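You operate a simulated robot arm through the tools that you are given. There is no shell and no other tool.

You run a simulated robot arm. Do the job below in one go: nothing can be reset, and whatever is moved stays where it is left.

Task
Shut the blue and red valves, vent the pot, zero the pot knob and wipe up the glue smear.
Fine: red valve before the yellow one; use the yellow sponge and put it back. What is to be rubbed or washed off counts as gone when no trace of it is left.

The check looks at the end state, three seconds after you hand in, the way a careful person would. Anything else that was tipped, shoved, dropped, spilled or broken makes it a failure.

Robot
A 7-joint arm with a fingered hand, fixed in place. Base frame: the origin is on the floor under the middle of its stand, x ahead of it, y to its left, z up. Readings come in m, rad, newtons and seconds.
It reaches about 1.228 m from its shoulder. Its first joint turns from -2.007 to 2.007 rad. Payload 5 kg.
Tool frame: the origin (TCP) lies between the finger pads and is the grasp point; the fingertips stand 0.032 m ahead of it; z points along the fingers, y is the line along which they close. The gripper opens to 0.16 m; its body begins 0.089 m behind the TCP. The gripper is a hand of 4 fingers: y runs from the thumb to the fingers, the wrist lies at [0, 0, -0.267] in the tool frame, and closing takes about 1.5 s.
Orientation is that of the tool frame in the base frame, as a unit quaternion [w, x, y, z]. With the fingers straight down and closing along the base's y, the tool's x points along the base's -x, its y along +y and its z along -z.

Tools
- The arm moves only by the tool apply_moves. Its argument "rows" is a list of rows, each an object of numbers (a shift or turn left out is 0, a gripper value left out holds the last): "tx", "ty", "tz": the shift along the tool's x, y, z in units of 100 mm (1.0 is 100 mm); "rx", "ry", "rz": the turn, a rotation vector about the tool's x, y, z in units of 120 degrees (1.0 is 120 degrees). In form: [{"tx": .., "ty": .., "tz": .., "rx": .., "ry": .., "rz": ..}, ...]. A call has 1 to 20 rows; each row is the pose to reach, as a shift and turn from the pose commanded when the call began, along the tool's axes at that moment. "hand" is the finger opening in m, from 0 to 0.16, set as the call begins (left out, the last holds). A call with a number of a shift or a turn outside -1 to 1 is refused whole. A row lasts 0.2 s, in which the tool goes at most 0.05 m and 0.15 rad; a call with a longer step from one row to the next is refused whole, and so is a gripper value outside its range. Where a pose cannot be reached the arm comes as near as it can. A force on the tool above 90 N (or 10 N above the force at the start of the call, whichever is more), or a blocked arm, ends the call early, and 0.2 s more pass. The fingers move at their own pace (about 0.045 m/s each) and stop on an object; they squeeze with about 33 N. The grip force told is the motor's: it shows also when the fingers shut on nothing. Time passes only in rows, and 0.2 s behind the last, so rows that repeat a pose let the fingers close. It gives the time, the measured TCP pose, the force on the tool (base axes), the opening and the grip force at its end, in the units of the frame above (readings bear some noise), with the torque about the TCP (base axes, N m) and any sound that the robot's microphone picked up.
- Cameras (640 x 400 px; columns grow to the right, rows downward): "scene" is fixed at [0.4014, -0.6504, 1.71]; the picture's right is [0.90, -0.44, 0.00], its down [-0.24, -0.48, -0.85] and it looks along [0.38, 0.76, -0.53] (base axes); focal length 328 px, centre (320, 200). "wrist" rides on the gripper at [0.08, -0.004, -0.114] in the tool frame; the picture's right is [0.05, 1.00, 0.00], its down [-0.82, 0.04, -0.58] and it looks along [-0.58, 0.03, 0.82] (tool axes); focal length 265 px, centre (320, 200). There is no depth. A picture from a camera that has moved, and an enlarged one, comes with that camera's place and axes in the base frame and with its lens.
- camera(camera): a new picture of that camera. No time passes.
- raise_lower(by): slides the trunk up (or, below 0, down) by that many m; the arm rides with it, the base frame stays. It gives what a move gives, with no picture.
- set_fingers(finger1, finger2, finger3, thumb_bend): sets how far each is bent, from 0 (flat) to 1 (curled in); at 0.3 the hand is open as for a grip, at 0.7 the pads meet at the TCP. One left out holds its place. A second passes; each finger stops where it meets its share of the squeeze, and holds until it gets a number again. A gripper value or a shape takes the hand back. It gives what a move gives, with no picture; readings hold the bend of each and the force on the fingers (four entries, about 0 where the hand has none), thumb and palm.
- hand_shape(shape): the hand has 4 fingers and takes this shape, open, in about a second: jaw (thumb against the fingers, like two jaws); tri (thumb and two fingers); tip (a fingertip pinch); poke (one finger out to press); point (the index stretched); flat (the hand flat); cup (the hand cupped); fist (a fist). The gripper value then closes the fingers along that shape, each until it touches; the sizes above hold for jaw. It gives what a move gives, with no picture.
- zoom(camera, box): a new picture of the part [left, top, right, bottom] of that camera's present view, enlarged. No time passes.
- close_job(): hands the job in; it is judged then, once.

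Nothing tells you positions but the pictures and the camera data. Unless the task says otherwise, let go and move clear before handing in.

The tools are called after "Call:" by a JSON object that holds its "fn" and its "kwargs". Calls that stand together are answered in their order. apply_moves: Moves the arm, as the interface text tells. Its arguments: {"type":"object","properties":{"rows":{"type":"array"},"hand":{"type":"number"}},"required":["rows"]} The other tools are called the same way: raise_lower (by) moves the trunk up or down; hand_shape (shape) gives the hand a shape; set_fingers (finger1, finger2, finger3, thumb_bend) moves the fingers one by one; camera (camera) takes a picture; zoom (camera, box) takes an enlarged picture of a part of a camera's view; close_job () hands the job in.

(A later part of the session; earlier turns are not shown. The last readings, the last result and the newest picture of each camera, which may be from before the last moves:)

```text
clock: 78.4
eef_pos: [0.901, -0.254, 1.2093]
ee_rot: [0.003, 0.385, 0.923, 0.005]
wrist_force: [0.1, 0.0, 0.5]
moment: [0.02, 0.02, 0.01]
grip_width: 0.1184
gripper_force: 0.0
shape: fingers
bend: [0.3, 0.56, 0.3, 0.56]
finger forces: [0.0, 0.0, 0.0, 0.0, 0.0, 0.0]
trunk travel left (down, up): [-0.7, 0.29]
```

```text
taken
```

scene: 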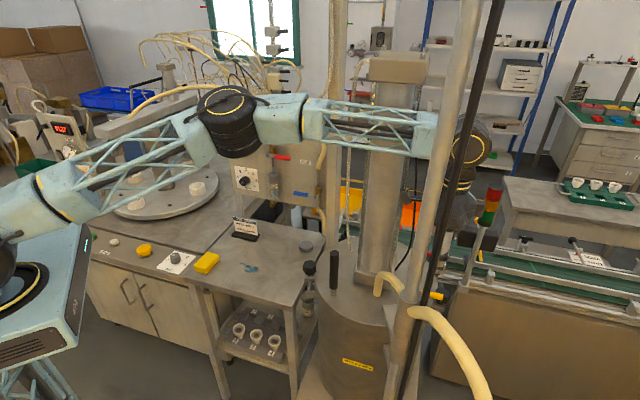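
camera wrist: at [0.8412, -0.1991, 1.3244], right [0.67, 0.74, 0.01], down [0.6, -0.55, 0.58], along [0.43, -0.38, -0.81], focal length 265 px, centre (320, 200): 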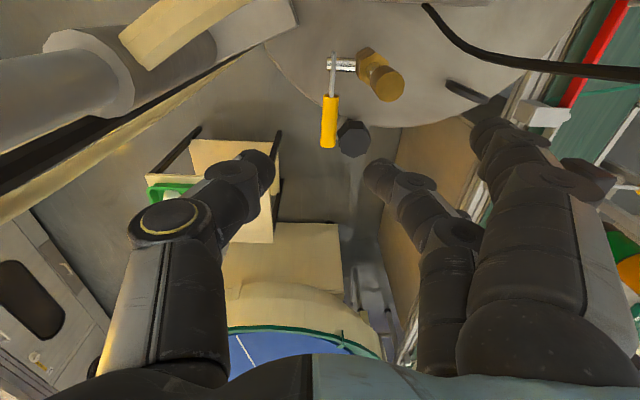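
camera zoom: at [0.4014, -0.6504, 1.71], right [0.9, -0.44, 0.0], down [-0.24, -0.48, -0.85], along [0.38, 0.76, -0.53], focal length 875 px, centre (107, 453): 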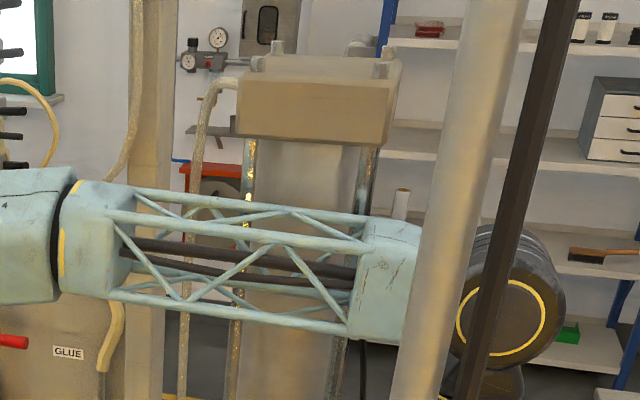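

Call:
{"fn": "apply_moves", "kwargs": {"rows": [{"ty": 0.05}, {"ty": 0.1}, {"ty": 0.1}]}}

```text
clock: 79.2
eef_pos: [0.9038, -0.2509, 1.2094]
ee_rot: [0.002, 0.387, 0.922, 0.006]
wrist_force: [-0.3, -0.1, 0.3]
moment: [0.02, 0.02, 0.0]
grip_width: 0.1185
gripper_force: 0.0
shape: fingers
bend: [0.3, 0.56, 0.3, 0.56]
finger forces: [0.0, 0.0, 0.0, 0.0, 0.0, 0.1]
trunk travel left (down, up): [-0.7, 0.29]
```

Something other than the hand resists motion away from the robot: by geometry the forearm is just touching the glass column's front corner. I'll back away and tilt the hand 10° so that the wrist and forearm sit clear of it.

Call:
{"fn": "apply_moves", "kwargs": {"rows": [{"ty": -0.15}, {"ty": -0.3}, {"ty": -0.3, "rx": -0.028}, {"ty": -0.3, "rx": -0.056}, {"ty": -0.3, "rx": -0.0833}, {"ty": -0.3, "rx": -0.0833}]}}

Call:
{"fn": "camera", "kwargs": {"camera": "wrist"}}

Call:
{"fn": "zoom", "kwargs": {"camera": "scene", "box": [320, 30, 480, 180]}}

```text
clock: 80.6
eef_pos: [0.8961, -0.2594, 1.2003]
ee_rot: [0.033, 0.382, 0.92, 0.082]
wrist_force: [-0.2, -0.9, 1.1]
moment: [-0.03, -0.02, 0.03]
grip_width: 0.1185
gripper_force: 0.1
shape: fingers
bend: [0.3, 0.56, 0.3, 0.56]
finger forces: [0.1, 0.0, 0.0, 0.1, 0.0, 0.1]
trunk travel left (down, up): [-0.7, 0.29]
```

```text
taken
camera wrist: at [0.8228, -0.2197, 1.3123], right [0.66, 0.73, 0.17], down [0.54, -0.62, 0.57], along [0.53, -0.28, -0.8], focal length 265 px, centre (320, 200)
```

wrist: 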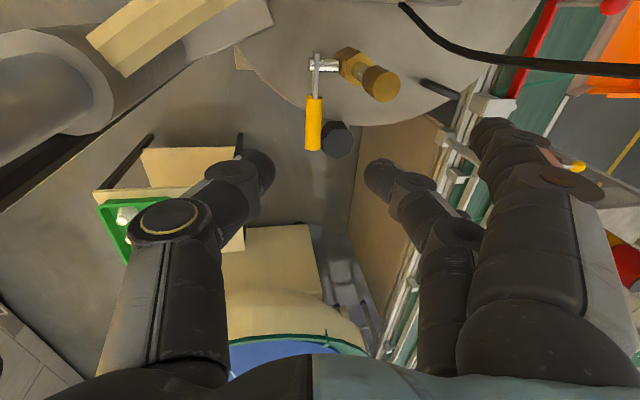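

```text
2.67 times, centred on (400, 105) of scene
camera zoom: at [0.4014, -0.6504, 1.71], right [0.9, -0.44, 0.0], down [-0.24, -0.48, -0.85], along [0.38, 0.76, -0.53], focal length 875 px, centre (107, 453)
```

zoom: 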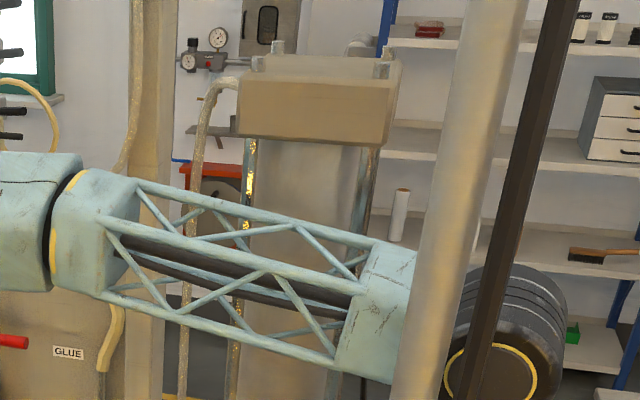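

The pose now tracks exactly, so the contact is gone. The approach axis also leads right onto the lever; I'll advance 9 cm along it and check.

Call:
{"fn": "apply_moves", "kwargs": {"rows": [{"tx": 0.02, "ty": -0.02, "tz": 0.22}, {"tx": 0.02, "ty": -0.035, "tz": 0.45}, {"tx": 0.02, "ty": -0.035, "tz": 0.68}, {"tx": 0.02, "ty": -0.035, "tz": 0.9}]}}

Call:
{"fn": "camera", "kwargs": {"camera": "wrist"}}

Call:
{"fn": "zoom", "kwargs": {"camera": "scene", "box": [370, 200, 490, 320]}}

```text
clock: 81.6
eef_pos: [0.9039, -0.2482, 1.1101]
ee_rot: [0.033, 0.382, 0.92, 0.081]
wrist_force: [0.5, -0.3, 0.6]
moment: [0.0, 0.01, 0.02]
grip_width: 0.1183
gripper_force: 0.1
shape: fingers
bend: [0.3, 0.56, 0.3, 0.56]
finger forces: [0.0, 0.1, 0.0, 0.1, 0.0, 0.0]
trunk travel left (down, up): [-0.7, 0.29]
```

```text
taken
camera wrist: at [0.831, -0.2093, 1.2233], right [0.66, 0.73, 0.17], down [0.54, -0.62, 0.57], along [0.53, -0.29, -0.8], focal length 265 px, centre (320, 200)
```

wrist: 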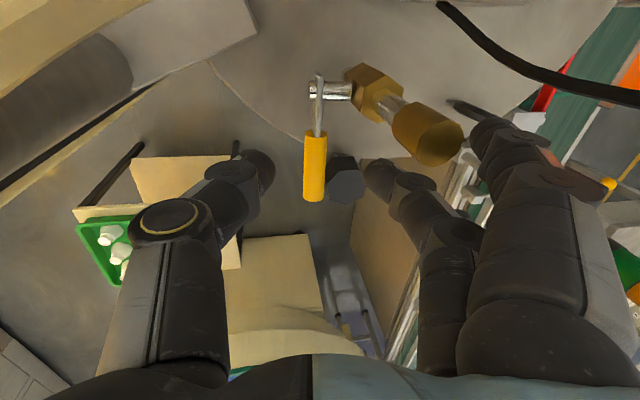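

```text
3.33 times, centred on (430, 260) of scene
camera zoom: at [0.4014, -0.6504, 1.71], right [0.9, -0.44, 0.0], down [-0.24, -0.48, -0.85], along [0.38, 0.76, -0.53], focal length 1094 px, centre (-47, 0)
```

zoom: 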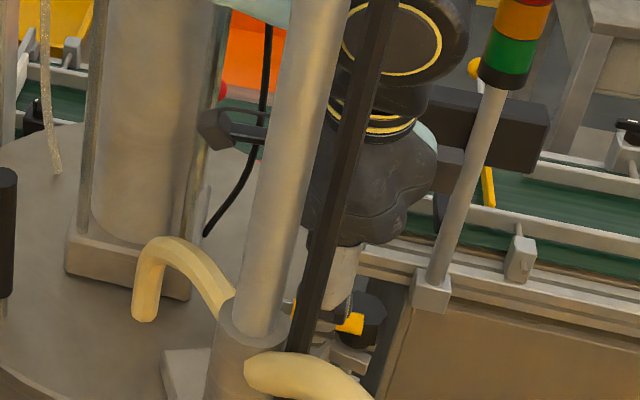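

The lever's inner half lies centred between thumb and middle finger. I'll advance the last 5 cm slowly.

Call:
{"fn": "apply_moves", "kwargs": {"rows": [{"tz": 0.17}, {"tz": 0.34}, {"tz": 0.48}]}}

Call:
{"fn": "camera", "kwargs": {"camera": "wrist"}}

```text
clock: 82.4
eef_pos: [0.9093, -0.2432, 1.0649]
ee_rot: [0.033, 0.38, 0.921, 0.08]
wrist_force: [0.2, 0.3, -0.1]
moment: [0.0, 0.02, 0.04]
grip_width: 0.1184
gripper_force: 0.0
shape: fingers
bend: [0.3, 0.56, 0.3, 0.56]
finger forces: [0.1, 0.1, 0.0, 0.1, 0.0, 0.0]
trunk travel left (down, up): [-0.7, 0.29]
```

```text
taken
camera wrist: at [0.8361, -0.2024, 1.1764], right [0.66, 0.73, 0.17], down [0.54, -0.62, 0.57], along [0.53, -0.28, -0.8], focal length 265 px, centre (320, 200)
```

wrist: 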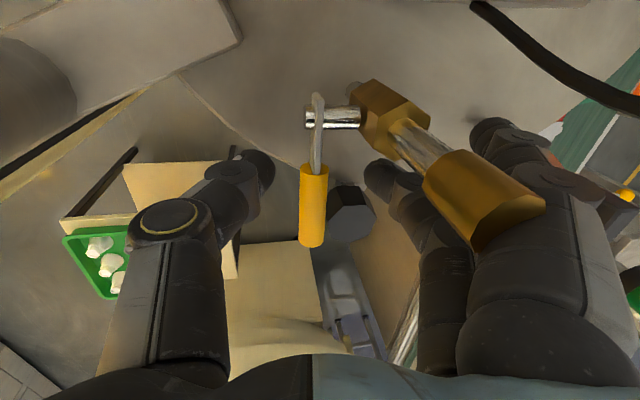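

Positioned with no contact. Closing the middle finger and thumb onto the lever.

Call:
{"fn": "set_fingers", "kwargs": {"finger2": 0.8, "thumb_bend": 0.8}}

Call:
{"fn": "camera", "kwargs": {"camera": "wrist"}}

Call:
{"fn": "zoom", "kwargs": {"camera": "scene", "box": [390, 230, 490, 320]}}

```text
clock: 83.4
eef_pos: [0.9097, -0.2435, 1.0655]
ee_rot: [0.033, 0.381, 0.92, 0.082]
wrist_force: [-2.0, -6.5, -0.8]
moment: [-0.03, 0.0, 0.02]
grip_width: 0.0869
gripper_force: 0.0
shape: fingers
bend: [0.3, 0.74, 0.3, 0.75]
finger forces: [0.0, 0.0, 0.0, 0.0, 0.1, 0.0]
trunk travel left (down, up): [-0.7, 0.29]
```

```text
taken
camera wrist: at [0.8358, -0.203, 1.1766], right [0.66, 0.73, 0.17], down [0.54, -0.62, 0.57], along [0.53, -0.29, -0.8], focal length 265 px, centre (320, 200)
```

wrist: 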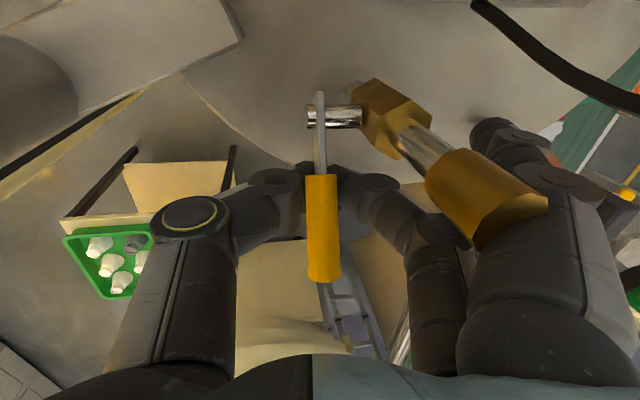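

```text
4.44 times, centred on (440, 275) of scene
camera zoom: at [0.4014, -0.6504, 1.71], right [0.9, -0.44, 0.0], down [-0.24, -0.48, -0.85], along [0.38, 0.76, -0.53], focal length 1459 px, centre (-213, -133)
```

zoom: 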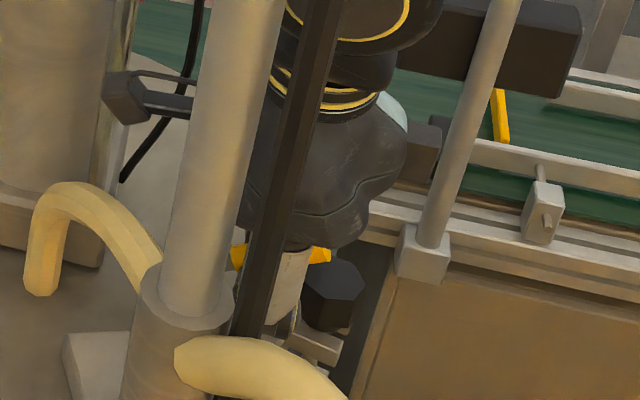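

The fingertips have met underneath the lever and already lifted it a little, forming a cradle. That works well: I'll lift straight up 4 cm and look.

Call:
{"fn": "apply_moves", "kwargs": {"rows": [{"ty": 0.017, "tz": -0.0985}, {"ty": 0.035, "tz": -0.197}, {"ty": 0.052, "tz": -0.295}, {"ty": 0.069, "tz": -0.394}]}}

Call:
{"fn": "camera", "kwargs": {"camera": "wrist"}}

Call:
{"fn": "zoom", "kwargs": {"camera": "scene", "box": [390, 230, 490, 320]}}

```text
clock: 84.4
eef_pos: [0.909, -0.2424, 1.1035]
ee_rot: [0.032, 0.381, 0.92, 0.081]
wrist_force: [1.4, -0.7, -2.1]
moment: [-0.02, 0.02, -0.02]
grip_width: 0.0856
gripper_force: 0.1
shape: fingers
bend: [0.3, 0.75, 0.3, 0.75]
finger forces: [0.0, 0.1, 0.0, 0.0, 0.0, 0.0]
trunk travel left (down, up): [-0.7, 0.29]
```

```text
taken
camera wrist: at [0.8352, -0.203, 1.2157], right [0.66, 0.73, 0.17], down [0.54, -0.62, 0.57], along [0.53, -0.29, -0.8], focal length 265 px, centre (320, 200)
```

wrist: 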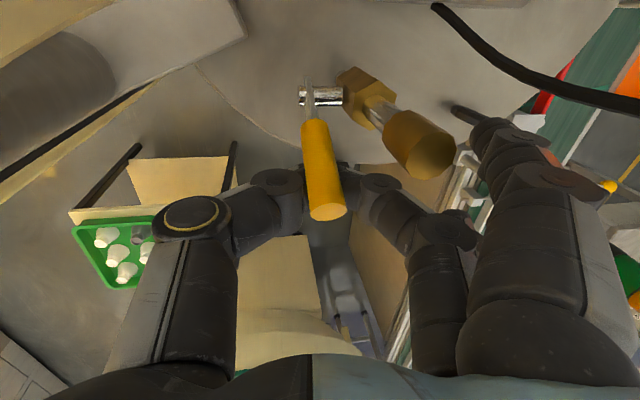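

```text
4.44 times, centred on (440, 275) of scene
camera zoom: at [0.4014, -0.6504, 1.71], right [0.9, -0.44, 0.0], down [-0.24, -0.48, -0.85], along [0.38, 0.76, -0.53], focal length 1459 px, centre (-213, -133)
```

zoom: 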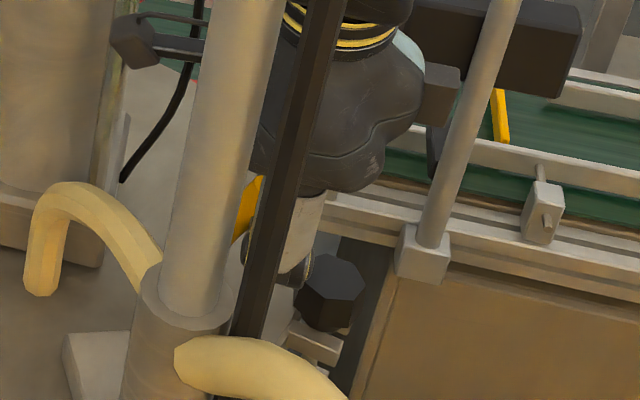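

It is rising: the lever now points up at about 45°. Lifting another 4 cm.

Call:
{"fn": "apply_moves", "kwargs": {"rows": [{"ty": 0.017, "tz": -0.0985}, {"ty": 0.035, "tz": -0.197}, {"ty": 0.052, "tz": -0.295}, {"ty": 0.061, "tz": -0.345}]}}

Call:
{"fn": "camera", "kwargs": {"camera": "wrist"}}

Call:
{"fn": "zoom", "kwargs": {"camera": "scene", "box": [390, 230, 490, 320]}}

```text
clock: 85.4
eef_pos: [0.9082, -0.2432, 1.14]
ee_rot: [0.033, 0.381, 0.92, 0.081]
wrist_force: [0.5, -0.2, -0.2]
moment: [0.03, -0.04, 0.01]
grip_width: 0.0853
gripper_force: 0.1
shape: fingers
bend: [0.3, 0.75, 0.3, 0.75]
finger forces: [0.1, 0.0, 0.0, 0.1, 0.0, 0.1]
trunk travel left (down, up): [-0.7, 0.29]
```

```text
taken
camera wrist: at [0.8349, -0.2032, 1.2515], right [0.66, 0.73, 0.17], down [0.54, -0.62, 0.57], along [0.53, -0.29, -0.8], focal length 265 px, centre (320, 200)
```

wrist: 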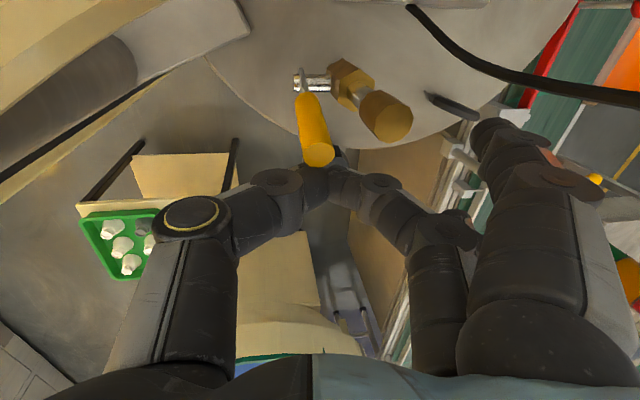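

```text
4.44 times, centred on (440, 275) of scene
camera zoom: at [0.4014, -0.6504, 1.71], right [0.9, -0.44, 0.0], down [-0.24, -0.48, -0.85], along [0.38, 0.76, -0.53], focal length 1459 px, centre (-213, -133)
```

zoom: 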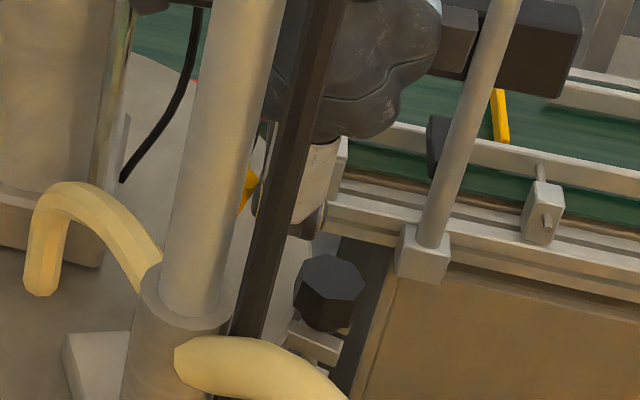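

The lever is at about 80° now and stands just left of the fingertips. I'll shift 1 cm toward the robot to stay clear of the outlet pipe, drop 1.5 cm, and then push left to bring it fully upright.

Call:
{"fn": "apply_moves", "kwargs": {"rows": [{"ty": -0.1}, {"ty": -0.126, "tz": 0.148}]}}

Call:
{"fn": "apply_moves", "kwargs": {"rows": [{"tx": 0.07}, {"tx": 0.14}, {"tx": 0.2}]}}

Call:
{"fn": "camera", "kwargs": {"camera": "wrist"}}

Call:
{"fn": "zoom", "kwargs": {"camera": "scene", "box": [390, 230, 490, 320]}}

```text
clock: 86.0
eef_pos: [0.9026, -0.2491, 1.1228]
ee_rot: [0.034, 0.381, 0.92, 0.081]
wrist_force: [-0.3, -0.8, -0.7]
moment: [0.01, 0.01, -0.01]
grip_width: 0.0851
gripper_force: 0.2
shape: fingers
bend: [0.3, 0.75, 0.3, 0.76]
finger forces: [0.0, 0.0, 0.0, 0.0, 0.1, 0.0]
trunk travel left (down, up): [-0.7, 0.29]
```

```text
clock: 86.8
eef_pos: [0.8874, -0.2344, 1.1225]
ee_rot: [0.033, 0.381, 0.92, 0.081]
wrist_force: [-0.1, -0.1, 0.7]
moment: [0.04, -0.05, -0.02]
grip_width: 0.0846
gripper_force: 0.0
shape: fingers
bend: [0.3, 0.75, 0.3, 0.76]
finger forces: [0.0, 0.1, 0.1, 0.0, 0.1, 0.0]
trunk travel left (down, up): [-0.7, 0.29]
```

```text
taken
camera wrist: at [0.8143, -0.1949, 1.2348], right [0.66, 0.73, 0.17], down [0.54, -0.62, 0.57], along [0.53, -0.29, -0.8], focal length 265 px, centre (320, 200)
```

wrist: 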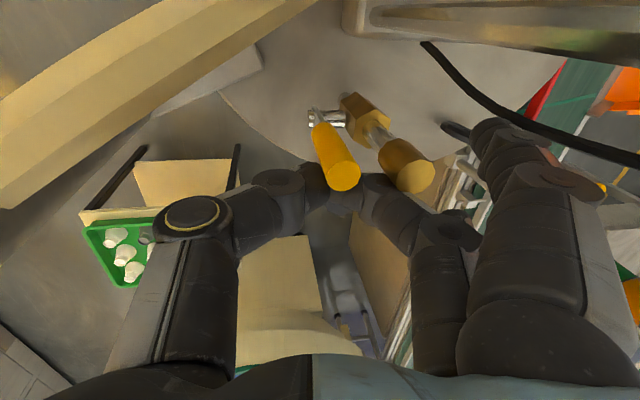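

```text
4.44 times, centred on (440, 275) of scene
camera zoom: at [0.4014, -0.6504, 1.71], right [0.9, -0.44, 0.0], down [-0.24, -0.48, -0.85], along [0.38, 0.76, -0.53], focal length 1459 px, centre (-213, -133)
```

zoom: 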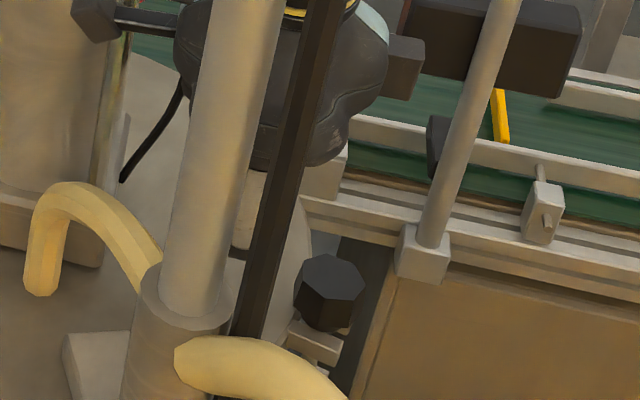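

The lever now lines up with the vertical in the picture (same direction as the pipe). I'll check the pot gauge to see whether the pot has vented.

Call:
{"fn": "zoom", "kwargs": {"camera": "scene", "box": [220, 125, 280, 165]}}

Call:
{"fn": "zoom", "kwargs": {"camera": "wrist", "box": [240, 60, 460, 220]}}

```text
10.00 times, centred on (250, 145) of scene
camera zoom: at [0.4014, -0.6504, 1.71], right [0.9, -0.44, 0.0], down [-0.24, -0.48, -0.85], along [0.38, 0.76, -0.53], focal length 3283 px, centre (1020, 750)
```

zoom: 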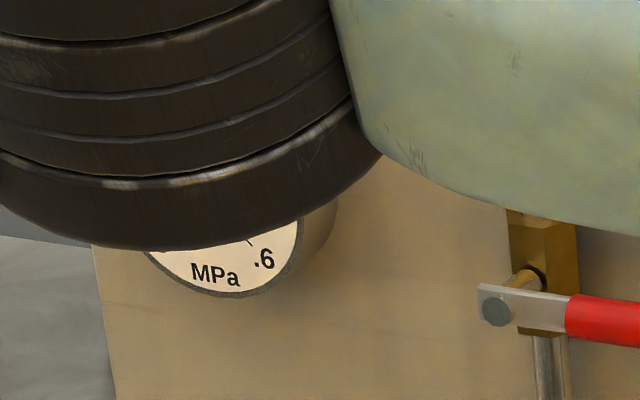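

```text
2.50 times, centred on (350, 140) of wrist
camera zoom: at [0.8143, -0.1949, 1.2348], right [0.66, 0.73, 0.17], down [0.54, -0.62, 0.57], along [0.53, -0.29, -0.8], focal length 664 px, centre (245, 350)
```

zoom: 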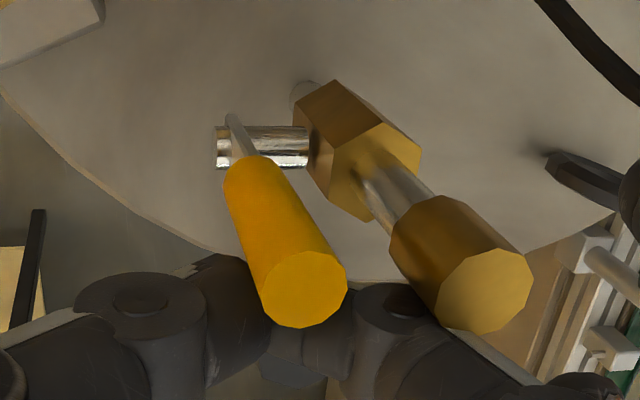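

The elbow hides the gauge from here. The lever looks vertical; I'll nudge left 5 mm to feel for its stop.

Call:
{"fn": "apply_moves", "kwargs": {"rows": [{"tx": 0.025}, {"tx": 0.05}]}}

Call:
{"fn": "zoom", "kwargs": {"camera": "wrist", "box": [240, 60, 460, 220]}}

```text
clock: 87.4
eef_pos: [0.8845, -0.2331, 1.1228]
ee_rot: [0.033, 0.382, 0.92, 0.081]
wrist_force: [7.2, -6.1, -1.4]
moment: [-0.11, -0.11, -0.09]
grip_width: 0.0844
gripper_force: 0.0
shape: fingers
bend: [0.3, 0.76, 0.3, 0.76]
finger forces: [0.0, 0.0, 0.1, 0.0, 0.0, 0.1]
trunk travel left (down, up): [-0.7, 0.29]
```

```text
2.50 times, centred on (350, 140) of wrist
camera zoom: at [0.8121, -0.1936, 1.2347], right [0.66, 0.73, 0.17], down [0.53, -0.62, 0.58], along [0.53, -0.29, -0.8], focal length 664 px, centre (245, 350)
```

zoom: 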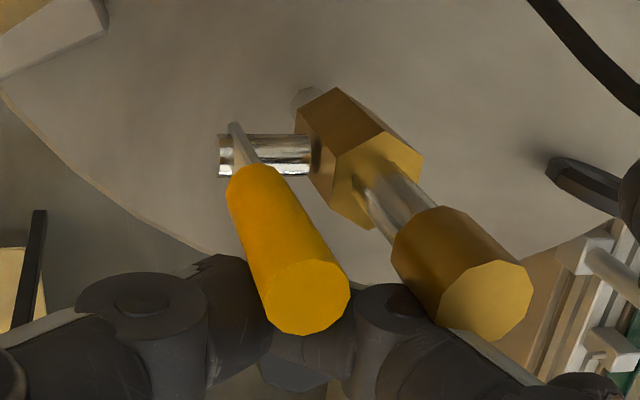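

The hand meets about 9 N and the lever no longer moves, so it is at its upright stop: the vent is open. I'll move right off it, then lift straight up.

Call:
{"fn": "apply_moves", "kwargs": {"rows": [{"tx": -0.1}, {"tx": -0.3}, {"tx": -0.3, "ty": 0.035, "tz": -0.2}, {"tx": -0.3, "ty": 0.07, "tz": -0.4}, {"tx": -0.3, "ty": 0.106, "tz": -0.6}, {"tx": -0.3, "ty": 0.14, "tz": -0.8}, {"tx": -0.3, "ty": 0.174, "tz": -0.985}]}}

Call:
{"fn": "camera", "kwargs": {"camera": "wrist"}}

Call:
{"fn": "zoom", "kwargs": {"camera": "scene", "box": [220, 120, 280, 165]}}

```text
clock: 89.0
eef_pos: [0.9042, -0.2531, 1.2242]
ee_rot: [0.033, 0.381, 0.92, 0.081]
wrist_force: [-0.5, 0.2, -0.5]
moment: [0.01, 0.01, 0.0]
grip_width: 0.0845
gripper_force: 0.0
shape: fingers
bend: [0.3, 0.76, 0.3, 0.76]
finger forces: [0.1, 0.0, 0.1, 0.0, 0.0, 0.0]
trunk travel left (down, up): [-0.7, 0.29]
```

```text
taken
camera wrist: at [0.8316, -0.2129, 1.3354], right [0.66, 0.73, 0.17], down [0.54, -0.62, 0.57], along [0.53, -0.28, -0.8], focal length 265 px, centre (320, 200)
```

wrist: 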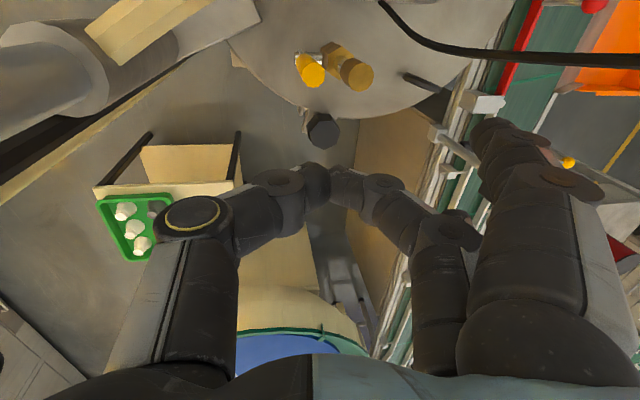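

```text
8.89 times, centred on (250, 142) of scene
camera zoom: at [0.4014, -0.6504, 1.71], right [0.9, -0.44, 0.0], down [-0.24, -0.48, -0.85], along [0.38, 0.76, -0.53], focal length 2918 px, centre (942, 711)
```

zoom: 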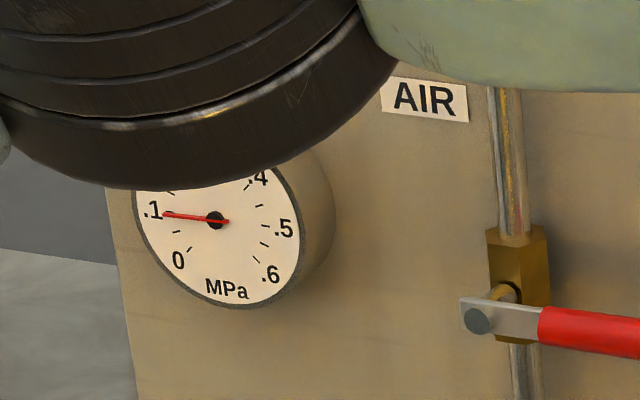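

The gauge is falling (already at .1) and the lever stays upright. I'll now retrace my path out between the tube and the glass column with the hand closed.

Call:
{"fn": "apply_moves", "kwargs": {"hand": 0.0, "rows": [{"tx": -0.09, "ty": 0.085, "tz": -0.24}, {"tx": -0.18, "ty": 0.17, "tz": -0.48}, {"tx": -0.27, "ty": 0.256, "tz": -0.727}, {"tx": -0.27, "ty": 0.256, "tz": -0.727, "rx": 0.028}, {"tx": -0.27, "ty": 0.256, "tz": -0.727, "rx": 0.056}, {"tx": -0.27, "ty": 0.256, "tz": -0.727, "rx": 0.0833}]}}

Call:
{"fn": "apply_moves", "kwargs": {"rows": [{"rz": -0.0625}, {"rz": -0.125}, {"rz": -0.1875}, {"rz": -0.25}, {"rz": -0.3125}, {"rz": -0.375}]}}

Call:
{"fn": "camera", "kwargs": {"camera": "scene"}}

```text
clock: 90.4
eef_pos: [0.933, -0.2637, 1.2968]
ee_rot: [-0.001, 0.382, 0.924, 0.001]
wrist_force: [-0.2, -0.5, 0.9]
moment: [0.01, -0.01, 0.0]
grip_width: 0.0021
gripper_force: 0.2
shape: jaw
bend: [0.73, 0.62, 0.73, 0.65]
finger forces: [0.0, 0.0, 0.0, 0.0, 0.0, 0.0]
trunk travel left (down, up): [-0.7, 0.29]
```

```text
clock: 91.8
eef_pos: [0.9347, -0.2644, 1.2997]
ee_rot: [0.0, -0.002, 1.0, 0.0]
wrist_force: [-0.6, -1.2, -0.5]
moment: [0.0, 0.0, 0.0]
grip_width: 0.0002
gripper_force: 32.5
shape: jaw
bend: [0.7, 0.62, 0.7, 0.66]
finger forces: [0.0, 0.0, 0.0, 0.1, 0.0, 0.0]
trunk travel left (down, up): [-0.7, 0.29]
```

```text
taken
```

scene: 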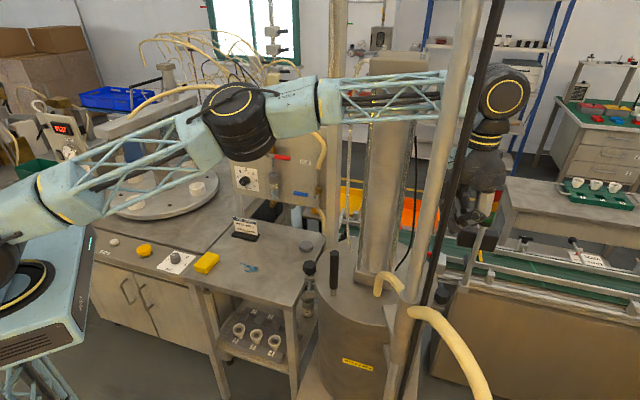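

Retracing the path back toward the robot.

Call:
{"fn": "apply_moves", "kwargs": {"rows": [{"tx": 0.33, "ty": 0.16}, {"tx": 0.66, "ty": 0.32}, {"tx": 1.0, "ty": 0.49}]}}

Call:
{"fn": "apply_moves", "kwargs": {"rows": [{"tx": 0.27, "ty": 0.11}, {"tx": 0.54, "ty": 0.22}, {"tx": 0.82, "ty": 0.33}]}}

Call:
{"fn": "apply_moves", "kwargs": {"rows": [{"tx": 0.25, "ty": 0.12, "tz": -0.09}, {"tx": 0.5, "ty": 0.25, "tz": -0.18}, {"tx": 0.75, "ty": 0.38, "tz": -0.27}, {"tx": 1.0, "ty": 0.5, "tz": -0.35}]}}

Call:
{"fn": "camera", "kwargs": {"camera": "scene"}}

Call:
{"fn": "zoom", "kwargs": {"camera": "scene", "box": [210, 110, 350, 220]}}

Call:
{"fn": "zoom", "kwargs": {"camera": "scene", "box": [380, 240, 480, 330]}}

```text
clock: 92.6
eef_pos: [0.8326, -0.2145, 1.301]
ee_rot: [-0.001, -0.001, 1.0, 0.002]
wrist_force: [0.1, -0.8, -1.5]
moment: [0.06, 0.0, -0.02]
grip_width: 0.0
gripper_force: 32.7
shape: jaw
bend: [0.7, 0.62, 0.7, 0.66]
finger forces: [0.0, 0.0, 0.1, 0.0, 0.0, 0.3]
trunk travel left (down, up): [-0.7, 0.29]
```

```text
clock: 93.4
eef_pos: [0.7514, -0.1797, 1.2991]
ee_rot: [0.0, 0.0, 1.0, 0.001]
wrist_force: [-0.4, 1.1, -0.6]
moment: [-0.02, -0.03, -0.01]
grip_width: 0.0
gripper_force: 32.9
shape: jaw
bend: [0.7, 0.62, 0.7, 0.66]
finger forces: [0.0, 0.0, 0.0, 0.0, 0.0, 0.0]
trunk travel left (down, up): [-0.7, 0.29]
```

```text
clock: 94.4
eef_pos: [0.6515, -0.1298, 1.3333]
ee_rot: [0.0, 0.0, 1.0, 0.001]
wrist_force: [0.2, -0.2, -1.1]
moment: [0.0, 0.0, 0.02]
grip_width: 0.0001
gripper_force: 33.1
shape: jaw
bend: [0.7, 0.62, 0.7, 0.66]
finger forces: [0.1, 0.0, 0.0, 0.1, 0.0, 0.0]
trunk travel left (down, up): [-0.7, 0.29]
```

```text
taken
```

scene: 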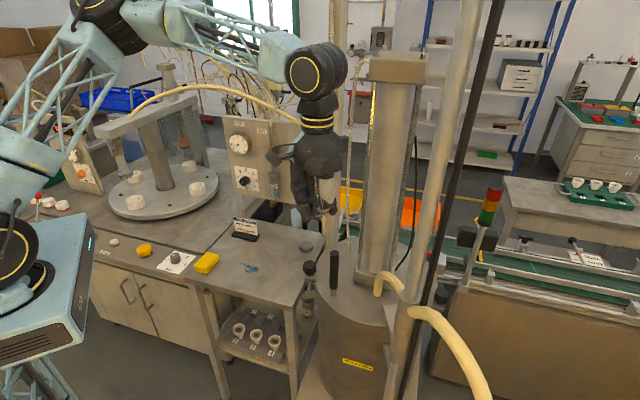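

```text
3.64 times, centred on (280, 165) of scene
camera zoom: at [0.4014, -0.6504, 1.71], right [0.9, -0.44, 0.0], down [-0.24, -0.48, -0.85], along [0.38, 0.76, -0.53], focal length 1194 px, centre (466, 327)
```

zoom: 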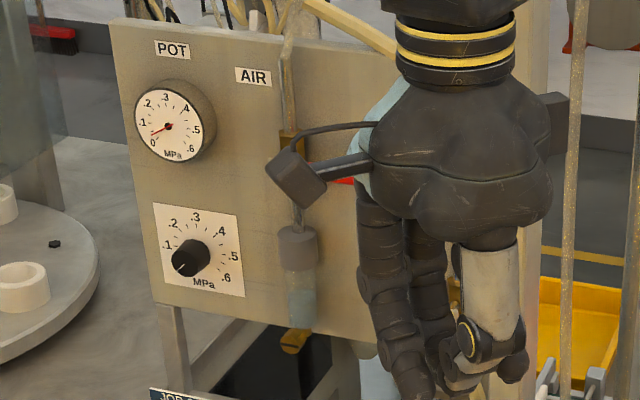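

```text
4.44 times, centred on (430, 285) of scene
camera zoom: at [0.4014, -0.6504, 1.71], right [0.9, -0.44, 0.0], down [-0.24, -0.48, -0.85], along [0.38, 0.76, -0.53], focal length 1459 px, centre (-169, -178)
```

zoom: 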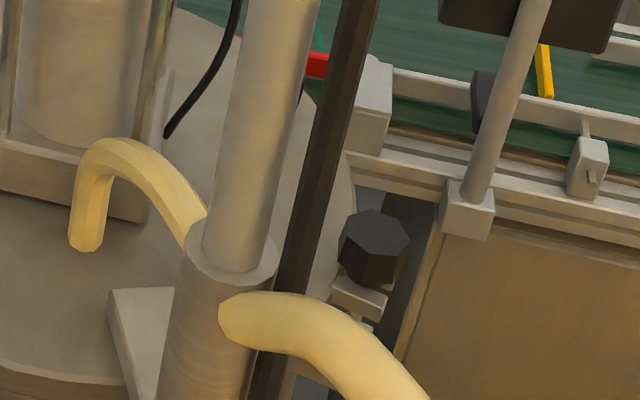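

The gauge now reads about 0, so the pot is vented. Next the sponge and smear: I'll bring the downward hand back over the small table.

Call:
{"fn": "apply_moves", "kwargs": {"rows": [{"tx": 0.1, "ty": 0.33}, {"tx": 0.2, "ty": 0.66}, {"tx": 0.4, "ty": 1.0}]}}

Call:
{"fn": "apply_moves", "kwargs": {"rows": [{"tx": 0.1, "ty": 0.33}, {"tx": 0.2, "ty": 0.66}, {"tx": 0.4, "ty": 1.0}]}}

Call:
{"fn": "apply_moves", "kwargs": {"rows": [{"tx": 0.1, "ty": 0.33}, {"tx": 0.2, "ty": 0.66}, {"tx": 0.4, "ty": 1.0}]}}

Call:
{"fn": "apply_moves", "kwargs": {"rows": [{"tx": 0.1, "ty": 0.2}, {"tx": 0.2, "ty": 0.4}, {"tx": 0.3, "ty": 0.6}]}}

Call:
{"fn": "camera", "kwargs": {"camera": "wrist"}}

Call:
{"fn": "camera", "kwargs": {"camera": "scene"}}

```text
clock: 95.2
eef_pos: [0.6101, -0.0298, 1.3343]
ee_rot: [0.0, 0.001, 1.0, 0.001]
wrist_force: [-0.4, 0.3, -1.2]
moment: [-0.08, -0.03, 0.0]
grip_width: 0.0
gripper_force: 32.9
shape: jaw
bend: [0.7, 0.62, 0.7, 0.66]
finger forces: [0.0, 0.1, 0.0, 0.0, 0.0, 0.0]
trunk travel left (down, up): [-0.7, 0.29]
```

```text
clock: 96.0
eef_pos: [0.5703, 0.0704, 1.3337]
ee_rot: [0.0, -0.001, 1.0, 0.0]
wrist_force: [-0.3, -0.3, 0.5]
moment: [-0.1, -0.01, 0.01]
grip_width: 0.0001
gripper_force: 33.1
shape: jaw
bend: [0.7, 0.62, 0.7, 0.66]
finger forces: [0.0, 0.0, 0.0, 0.1, 0.1, 0.1]
trunk travel left (down, up): [-0.7, 0.29]
```

```text
clock: 96.8
eef_pos: [0.5314, 0.1707, 1.3303]
ee_rot: [0.0, -0.001, 1.0, 0.0]
wrist_force: [-0.4, 0.4, 0.4]
moment: [-0.02, -0.02, 0.0]
grip_width: 0.0
gripper_force: 33.1
shape: jaw
bend: [0.7, 0.62, 0.7, 0.66]
finger forces: [0.0, 0.0, 0.0, 0.0, 0.0, 0.0]
trunk travel left (down, up): [-0.7, 0.29]
```

```text
clock: 97.6
eef_pos: [0.5012, 0.2299, 1.3316]
ee_rot: [0.0, 0.0, 1.0, 0.001]
wrist_force: [0.8, 1.3, 0.4]
moment: [-0.06, -0.01, 0.01]
grip_width: 0.0001
gripper_force: 32.8
shape: jaw
bend: [0.7, 0.62, 0.7, 0.66]
finger forces: [0.0, 0.0, 0.0, 0.1, 0.1, 0.1]
trunk travel left (down, up): [-0.7, 0.29]
```

```text
taken
camera wrist: at [0.4209, 0.2252, 1.4461], right [-0.05, 1.0, 0.0], down [0.82, 0.04, 0.58], along [0.58, 0.03, -0.82], focal length 265 px, centre (320, 200)
```

wrist: 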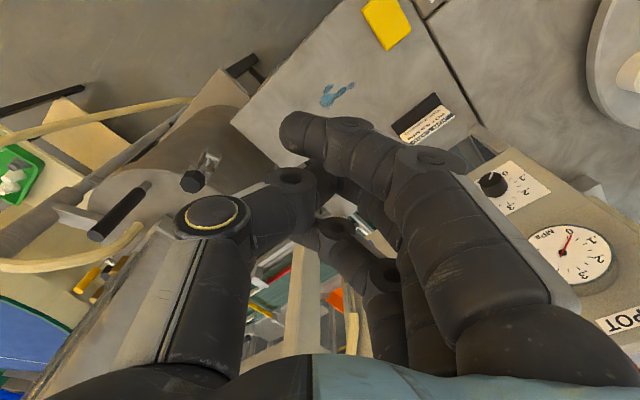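

```text
taken
```

scene: 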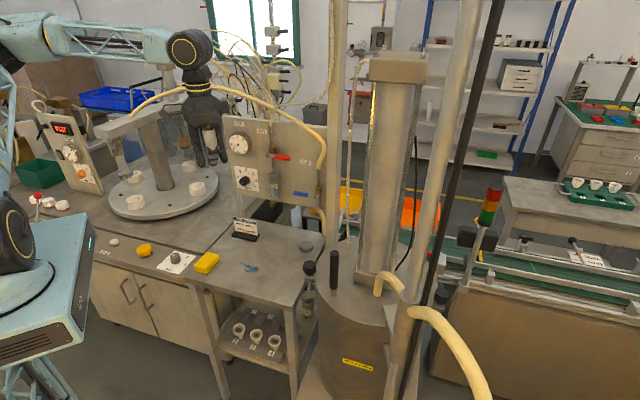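

Call:
{"fn": "zoom", "kwargs": {"camera": "wrist", "box": [290, 0, 450, 130]}}

Call:
{"fn": "zoom", "kwargs": {"camera": "scene", "box": [170, 240, 290, 300]}}

```text
3.08 times, centred on (370, 65) of wrist
camera zoom: at [0.4209, 0.2252, 1.4461], right [-0.05, 1.0, 0.0], down [0.82, 0.04, 0.58], along [0.58, 0.03, -0.82], focal length 817 px, centre (166, 615)
```

zoom: 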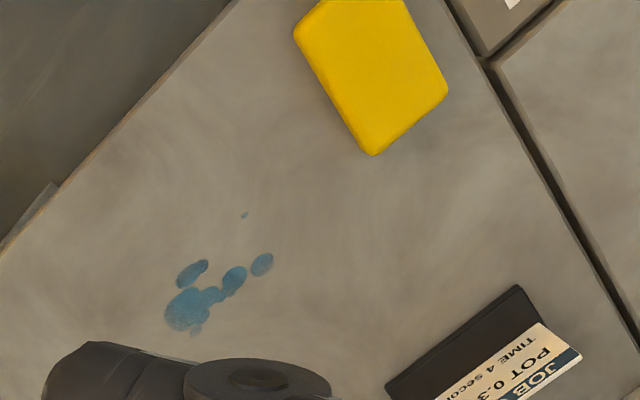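

```text
5.33 times, centred on (230, 270) of scene
camera zoom: at [0.4014, -0.6504, 1.71], right [0.9, -0.44, 0.0], down [-0.24, -0.48, -0.85], along [0.38, 0.76, -0.53], focal length 1751 px, centre (800, -173)
```

zoom: 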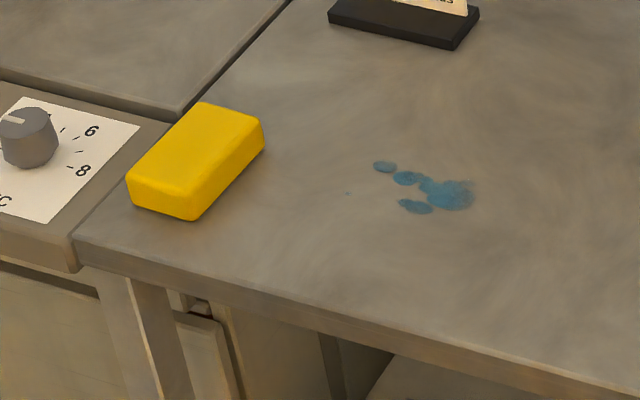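

Sponge: about 8×5×3 cm, centre (0.428, 0.347), long side along the 45° direction, top at z≈0.882; the table is at about 0.852. The smear spans p 0.155–0.25, q 0.555–0.61, plus a small speck. I'll lower the trunk and move over the sponge with the hand turned to grip its short side.

Call:
{"fn": "raise_lower", "kwargs": {"by": -0.3}}

Call:
{"fn": "apply_moves", "kwargs": {"hand": 0.085, "rows": [{"tx": 0.12, "ty": 0.16, "rz": -0.0625}, {"tx": 0.24, "ty": 0.33, "rz": -0.125}, {"tx": 0.37, "ty": 0.5, "rz": -0.1875}, {"tx": 0.49, "ty": 0.66, "rz": -0.25}, {"tx": 0.61, "ty": 0.83, "rz": -0.3125}, {"tx": 0.73, "ty": 1.0, "rz": -0.375}]}}

Call:
{"fn": "camera", "kwargs": {"camera": "wrist"}}

Call:
{"fn": "camera", "kwargs": {"camera": "scene"}}

```text
clock: 100.6
eef_pos: [0.5016, 0.2286, 1.0315]
ee_rot: [0.0, 0.0, 1.0, 0.001]
wrist_force: [0.0, -0.3, 0.0]
moment: [-0.02, 0.0, 0.02]
grip_width: 0.0001
gripper_force: 33.1
shape: jaw
bend: [0.7, 0.62, 0.7, 0.66]
finger forces: [0.0, 0.0, 0.0, 0.0, 0.0, 0.0]
trunk travel left (down, up): [-0.4, 0.59]
```

```text
clock: 102.2
eef_pos: [0.4512, 0.3028, 1.0304]
ee_rot: [0.001, -0.35, 0.937, -0.005]
wrist_force: [0.5, 0.1, -0.2]
moment: [0.0, 0.03, -0.02]
grip_width: 0.0846
gripper_force: 0.1
shape: jaw
bend: [0.72, 0.72, 0.72, 0.7]
finger forces: [0.1, 0.0, 0.1, 0.1, 0.0, 0.1]
trunk travel left (down, up): [-0.4, 0.59]
stopped in row 6: the arm was blocked; the commanded pose is now the measured one
```

```text
taken
camera wrist: at [0.3932, 0.2471, 1.1445], right [-0.69, 0.72, -0.01], down [0.59, 0.57, 0.57], along [0.42, 0.39, -0.82], focal length 265 px, centre (320, 200)
```

wrist: 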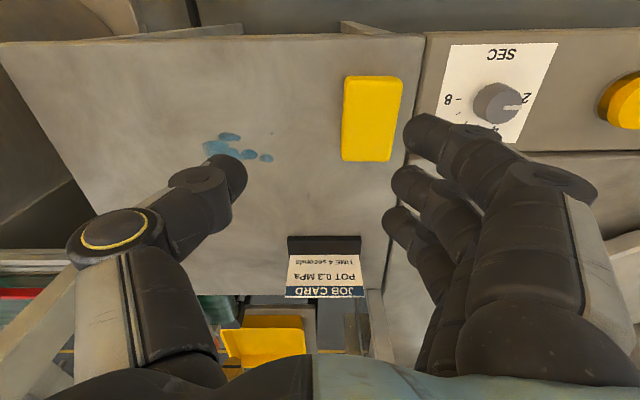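

```text
taken
```

scene: 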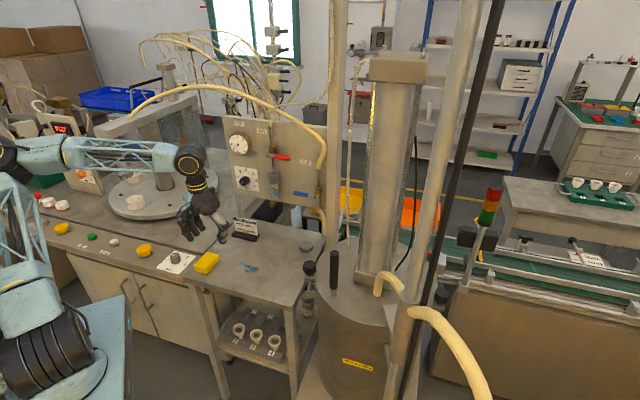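

Call:
{"fn": "zoom", "kwargs": {"camera": "scene", "box": [0, 90, 260, 270]}}

```text
2.22 times, centred on (130, 180) of scene
camera zoom: at [0.4014, -0.6504, 1.71], right [0.9, -0.44, 0.0], down [-0.24, -0.48, -0.85], along [0.38, 0.76, -0.53], focal length 730 px, centre (742, 244)
```

zoom: 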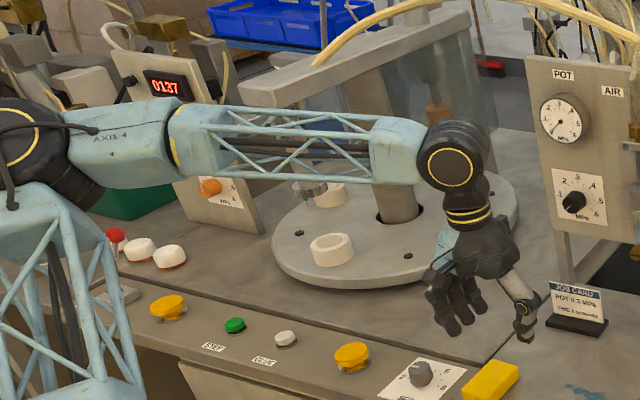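

The arm is folded close to its limit here. Lowering the trunk further while keeping the hand high should unfold it; I'll raise the hand 12 cm and lower the trunk 20 cm.

Call:
{"fn": "apply_moves", "kwargs": {"rows": [{"tz": -0.3}, {"tz": -0.6}, {"tz": -0.9}, {"tz": -1.0}]}}

Call:
{"fn": "raise_lower", "kwargs": {"by": -0.18}}

Call:
{"fn": "camera", "kwargs": {"camera": "scene"}}

Call:
{"fn": "camera", "kwargs": {"camera": "wrist"}}

```text
clock: 103.2
eef_pos: [0.454, 0.2992, 1.1309]
ee_rot: [-0.001, -0.347, 0.938, -0.007]
wrist_force: [0.0, -0.8, -0.2]
moment: [0.01, 0.03, 0.02]
grip_width: 0.0845
gripper_force: 0.0
shape: jaw
bend: [0.72, 0.72, 0.72, 0.7]
finger forces: [0.0, 0.0, 0.0, 0.0, 0.1, 0.1]
trunk travel left (down, up): [-0.4, 0.59]
```

```text
clock: 105.2
eef_pos: [0.4522, 0.3, 0.952]
ee_rot: [0.0, -0.348, 0.938, -0.006]
wrist_force: [0.1, -0.7, -0.5]
moment: [-0.03, -0.01, -0.01]
grip_width: 0.0845
gripper_force: 0.0
shape: jaw
bend: [0.72, 0.72, 0.72, 0.7]
finger forces: [0.1, 0.0, 0.0, 0.1, 0.0, 0.0]
trunk travel left (down, up): [-0.22, 0.77]
```

```text
taken
```

scene: 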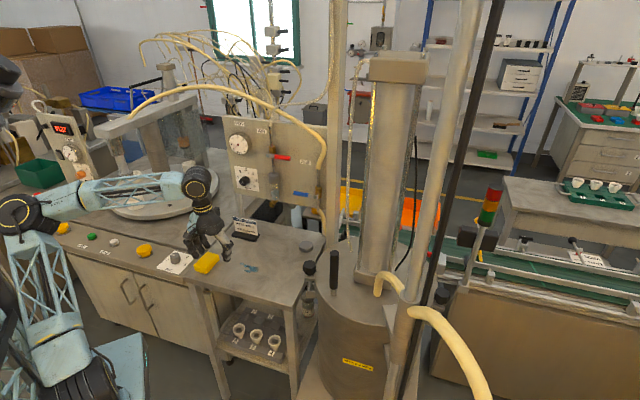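

```text
taken
camera wrist: at [0.395, 0.2449, 1.0664], right [-0.69, 0.72, -0.01], down [0.59, 0.57, 0.57], along [0.42, 0.39, -0.82], focal length 265 px, centre (320, 200)
```

wrist: 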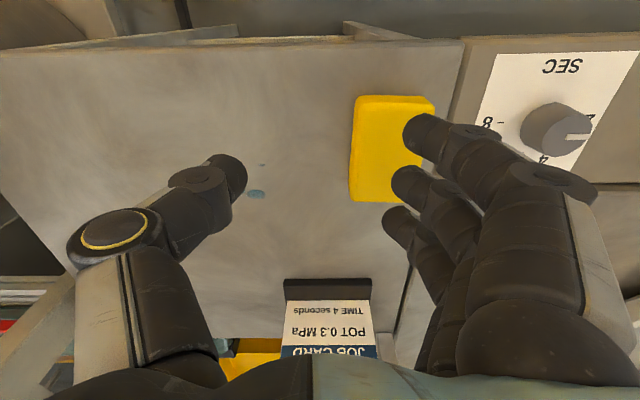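

The arm has unfolded and the sponge is in view at left of the thumb-finger gap. I'll move over it and square up the yaw.

Call:
{"fn": "apply_moves", "kwargs": {"rows": [{"tx": -0.03, "ty": 0.13, "rz": -0.009}, {"tx": -0.06, "ty": 0.26, "rz": -0.018}, {"tx": -0.09, "ty": 0.39, "rz": -0.027}, {"tx": -0.122, "ty": 0.511, "rz": -0.036}]}}

Call:
{"fn": "camera", "kwargs": {"camera": "wrist"}}

Call:
{"fn": "zoom", "kwargs": {"camera": "scene", "box": [150, 180, 290, 300]}}

```text
clock: 106.4
eef_pos: [0.451, 0.3199, 0.9561]
ee_rot: [0.0, -0.352, 0.936, 0.009]
wrist_force: [0.8, -0.5, 0.3]
moment: [-0.01, -0.03, 0.02]
grip_width: 0.0844
gripper_force: 0.1
shape: jaw
bend: [0.72, 0.72, 0.72, 0.7]
finger forces: [0.0, 0.0, 0.1, 0.1, 0.1, 0.1]
trunk travel left (down, up): [-0.22, 0.77]
stopped in row 4: the arm was blocked; the commanded pose is now the measured one
```

```text
taken
camera wrist: at [0.3935, 0.2615, 1.0698], right [-0.7, 0.72, 0.02], down [0.59, 0.56, 0.58], along [0.41, 0.42, -0.81], focal length 265 px, centre (320, 200)
```

wrist: 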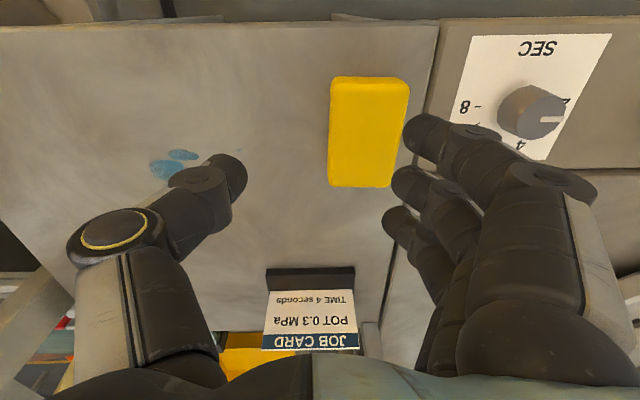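

```text
3.33 times, centred on (220, 240) of scene
camera zoom: at [0.4014, -0.6504, 1.71], right [0.9, -0.44, 0.0], down [-0.24, -0.48, -0.85], along [0.38, 0.76, -0.53], focal length 1094 px, centre (653, 67)
```

zoom: 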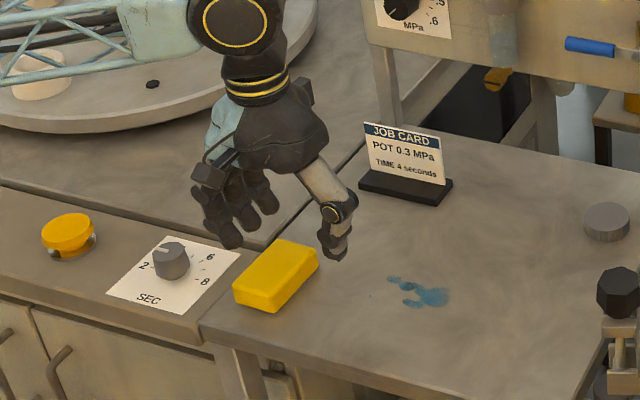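

The arm is blocked when it pulls back toward x≈0.45, likely by the folded elbow. I'll lower the trunk the rest of the way (raising the hand to match), which stretches the arm out more.

Call:
{"fn": "apply_moves", "kwargs": {"rows": [{"tz": -0.3}, {"tz": -0.6}, {"tz": -0.9}, {"tz": -1.0}]}}

Call:
{"fn": "raise_lower", "kwargs": {"by": -0.1}}

Call:
{"fn": "apply_moves", "kwargs": {"rows": [{"tz": -0.3}, {"tz": -0.6}, {"tz": -0.9}, {"tz": -1.0}]}}

Call:
{"fn": "raise_lower", "kwargs": {"by": -0.1}}

Call:
{"fn": "camera", "kwargs": {"camera": "scene"}}

```text
clock: 107.4
eef_pos: [0.4486, 0.3212, 1.0552]
ee_rot: [0.0, -0.355, 0.935, 0.008]
wrist_force: [-1.1, -0.5, 0.4]
moment: [0.0, 0.01, -0.02]
grip_width: 0.0846
gripper_force: 0.2
shape: jaw
bend: [0.72, 0.72, 0.72, 0.7]
finger forces: [0.0, 0.0, 0.0, 0.0, 0.1, 0.0]
trunk travel left (down, up): [-0.22, 0.77]
```

```text
clock: 108.8
eef_pos: [0.4482, 0.3214, 0.9544]
ee_rot: [0.0, -0.355, 0.935, 0.007]
wrist_force: [-0.1, 0.6, -0.1]
moment: [-0.01, -0.01, -0.01]
grip_width: 0.0846
gripper_force: 0.0
shape: jaw
bend: [0.72, 0.72, 0.72, 0.7]
finger forces: [0.0, 0.1, 0.1, 0.0, 0.0, 0.1]
trunk travel left (down, up): [-0.12, 0.87]
```

```text
clock: 109.8
eef_pos: [0.4493, 0.3178, 1.0563]
ee_rot: [0.0, -0.355, 0.935, 0.008]
wrist_force: [0.8, -0.5, -0.2]
moment: [-0.02, 0.02, 0.02]
grip_width: 0.0847
gripper_force: 0.0
shape: jaw
bend: [0.72, 0.72, 0.72, 0.7]
finger forces: [0.0, 0.1, 0.0, 0.0, 0.1, 0.0]
trunk travel left (down, up): [-0.12, 0.87]
```

```text
clock: 111.1
eef_pos: [0.4488, 0.3192, 0.9561]
ee_rot: [-0.001, -0.355, 0.935, 0.007]
wrist_force: [0.3, 0.6, 0.5]
moment: [-0.01, 0.0, 0.01]
grip_width: 0.0847
gripper_force: 0.1
shape: jaw
bend: [0.72, 0.72, 0.72, 0.7]
finger forces: [0.0, 0.0, 0.1, 0.0, 0.0, 0.1]
trunk travel left (down, up): [-0.02, 0.97]
```

```text
taken
```

scene: 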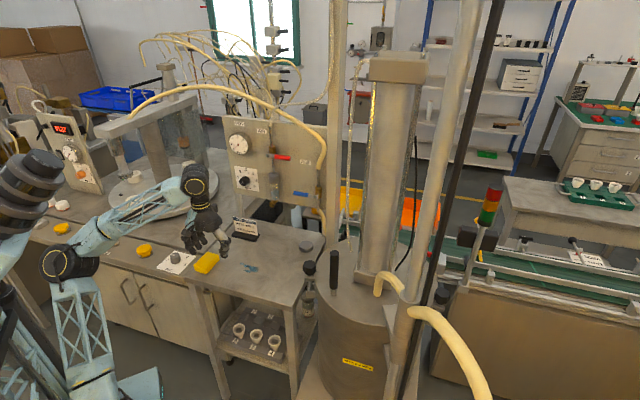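

Call:
{"fn": "apply_moves", "kwargs": {"rows": [{"tx": -0.01, "ty": 0.12}, {"tx": -0.02, "ty": 0.24}, {"tx": -0.03, "ty": 0.346}]}}

Call:
{"fn": "camera", "kwargs": {"camera": "wrist"}}

```text
clock: 111.9
eef_pos: [0.4291, 0.3476, 0.9557]
ee_rot: [0.0, -0.355, 0.935, 0.008]
wrist_force: [-1.1, -0.4, -0.1]
moment: [0.01, 0.03, 0.0]
grip_width: 0.0847
gripper_force: 0.1
shape: jaw
bend: [0.72, 0.72, 0.72, 0.7]
finger forces: [0.0, 0.0, 0.0, 0.0, 0.0, 0.1]
trunk travel left (down, up): [-0.02, 0.97]
```

```text
taken
camera wrist: at [0.3729, 0.2892, 1.0689], right [-0.7, 0.71, 0.01], down [0.59, 0.56, 0.58], along [0.41, 0.42, -0.81], focal length 265 px, centre (320, 200)
```

wrist: 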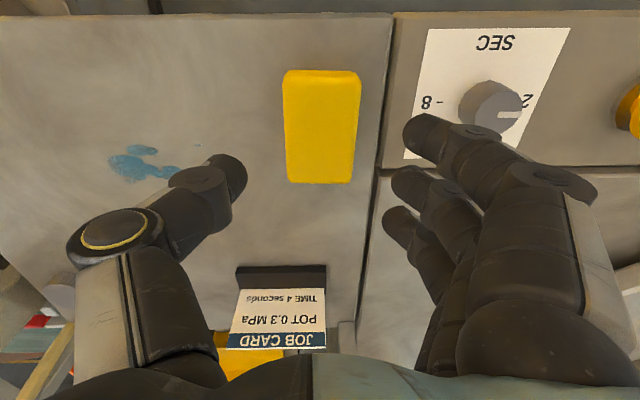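

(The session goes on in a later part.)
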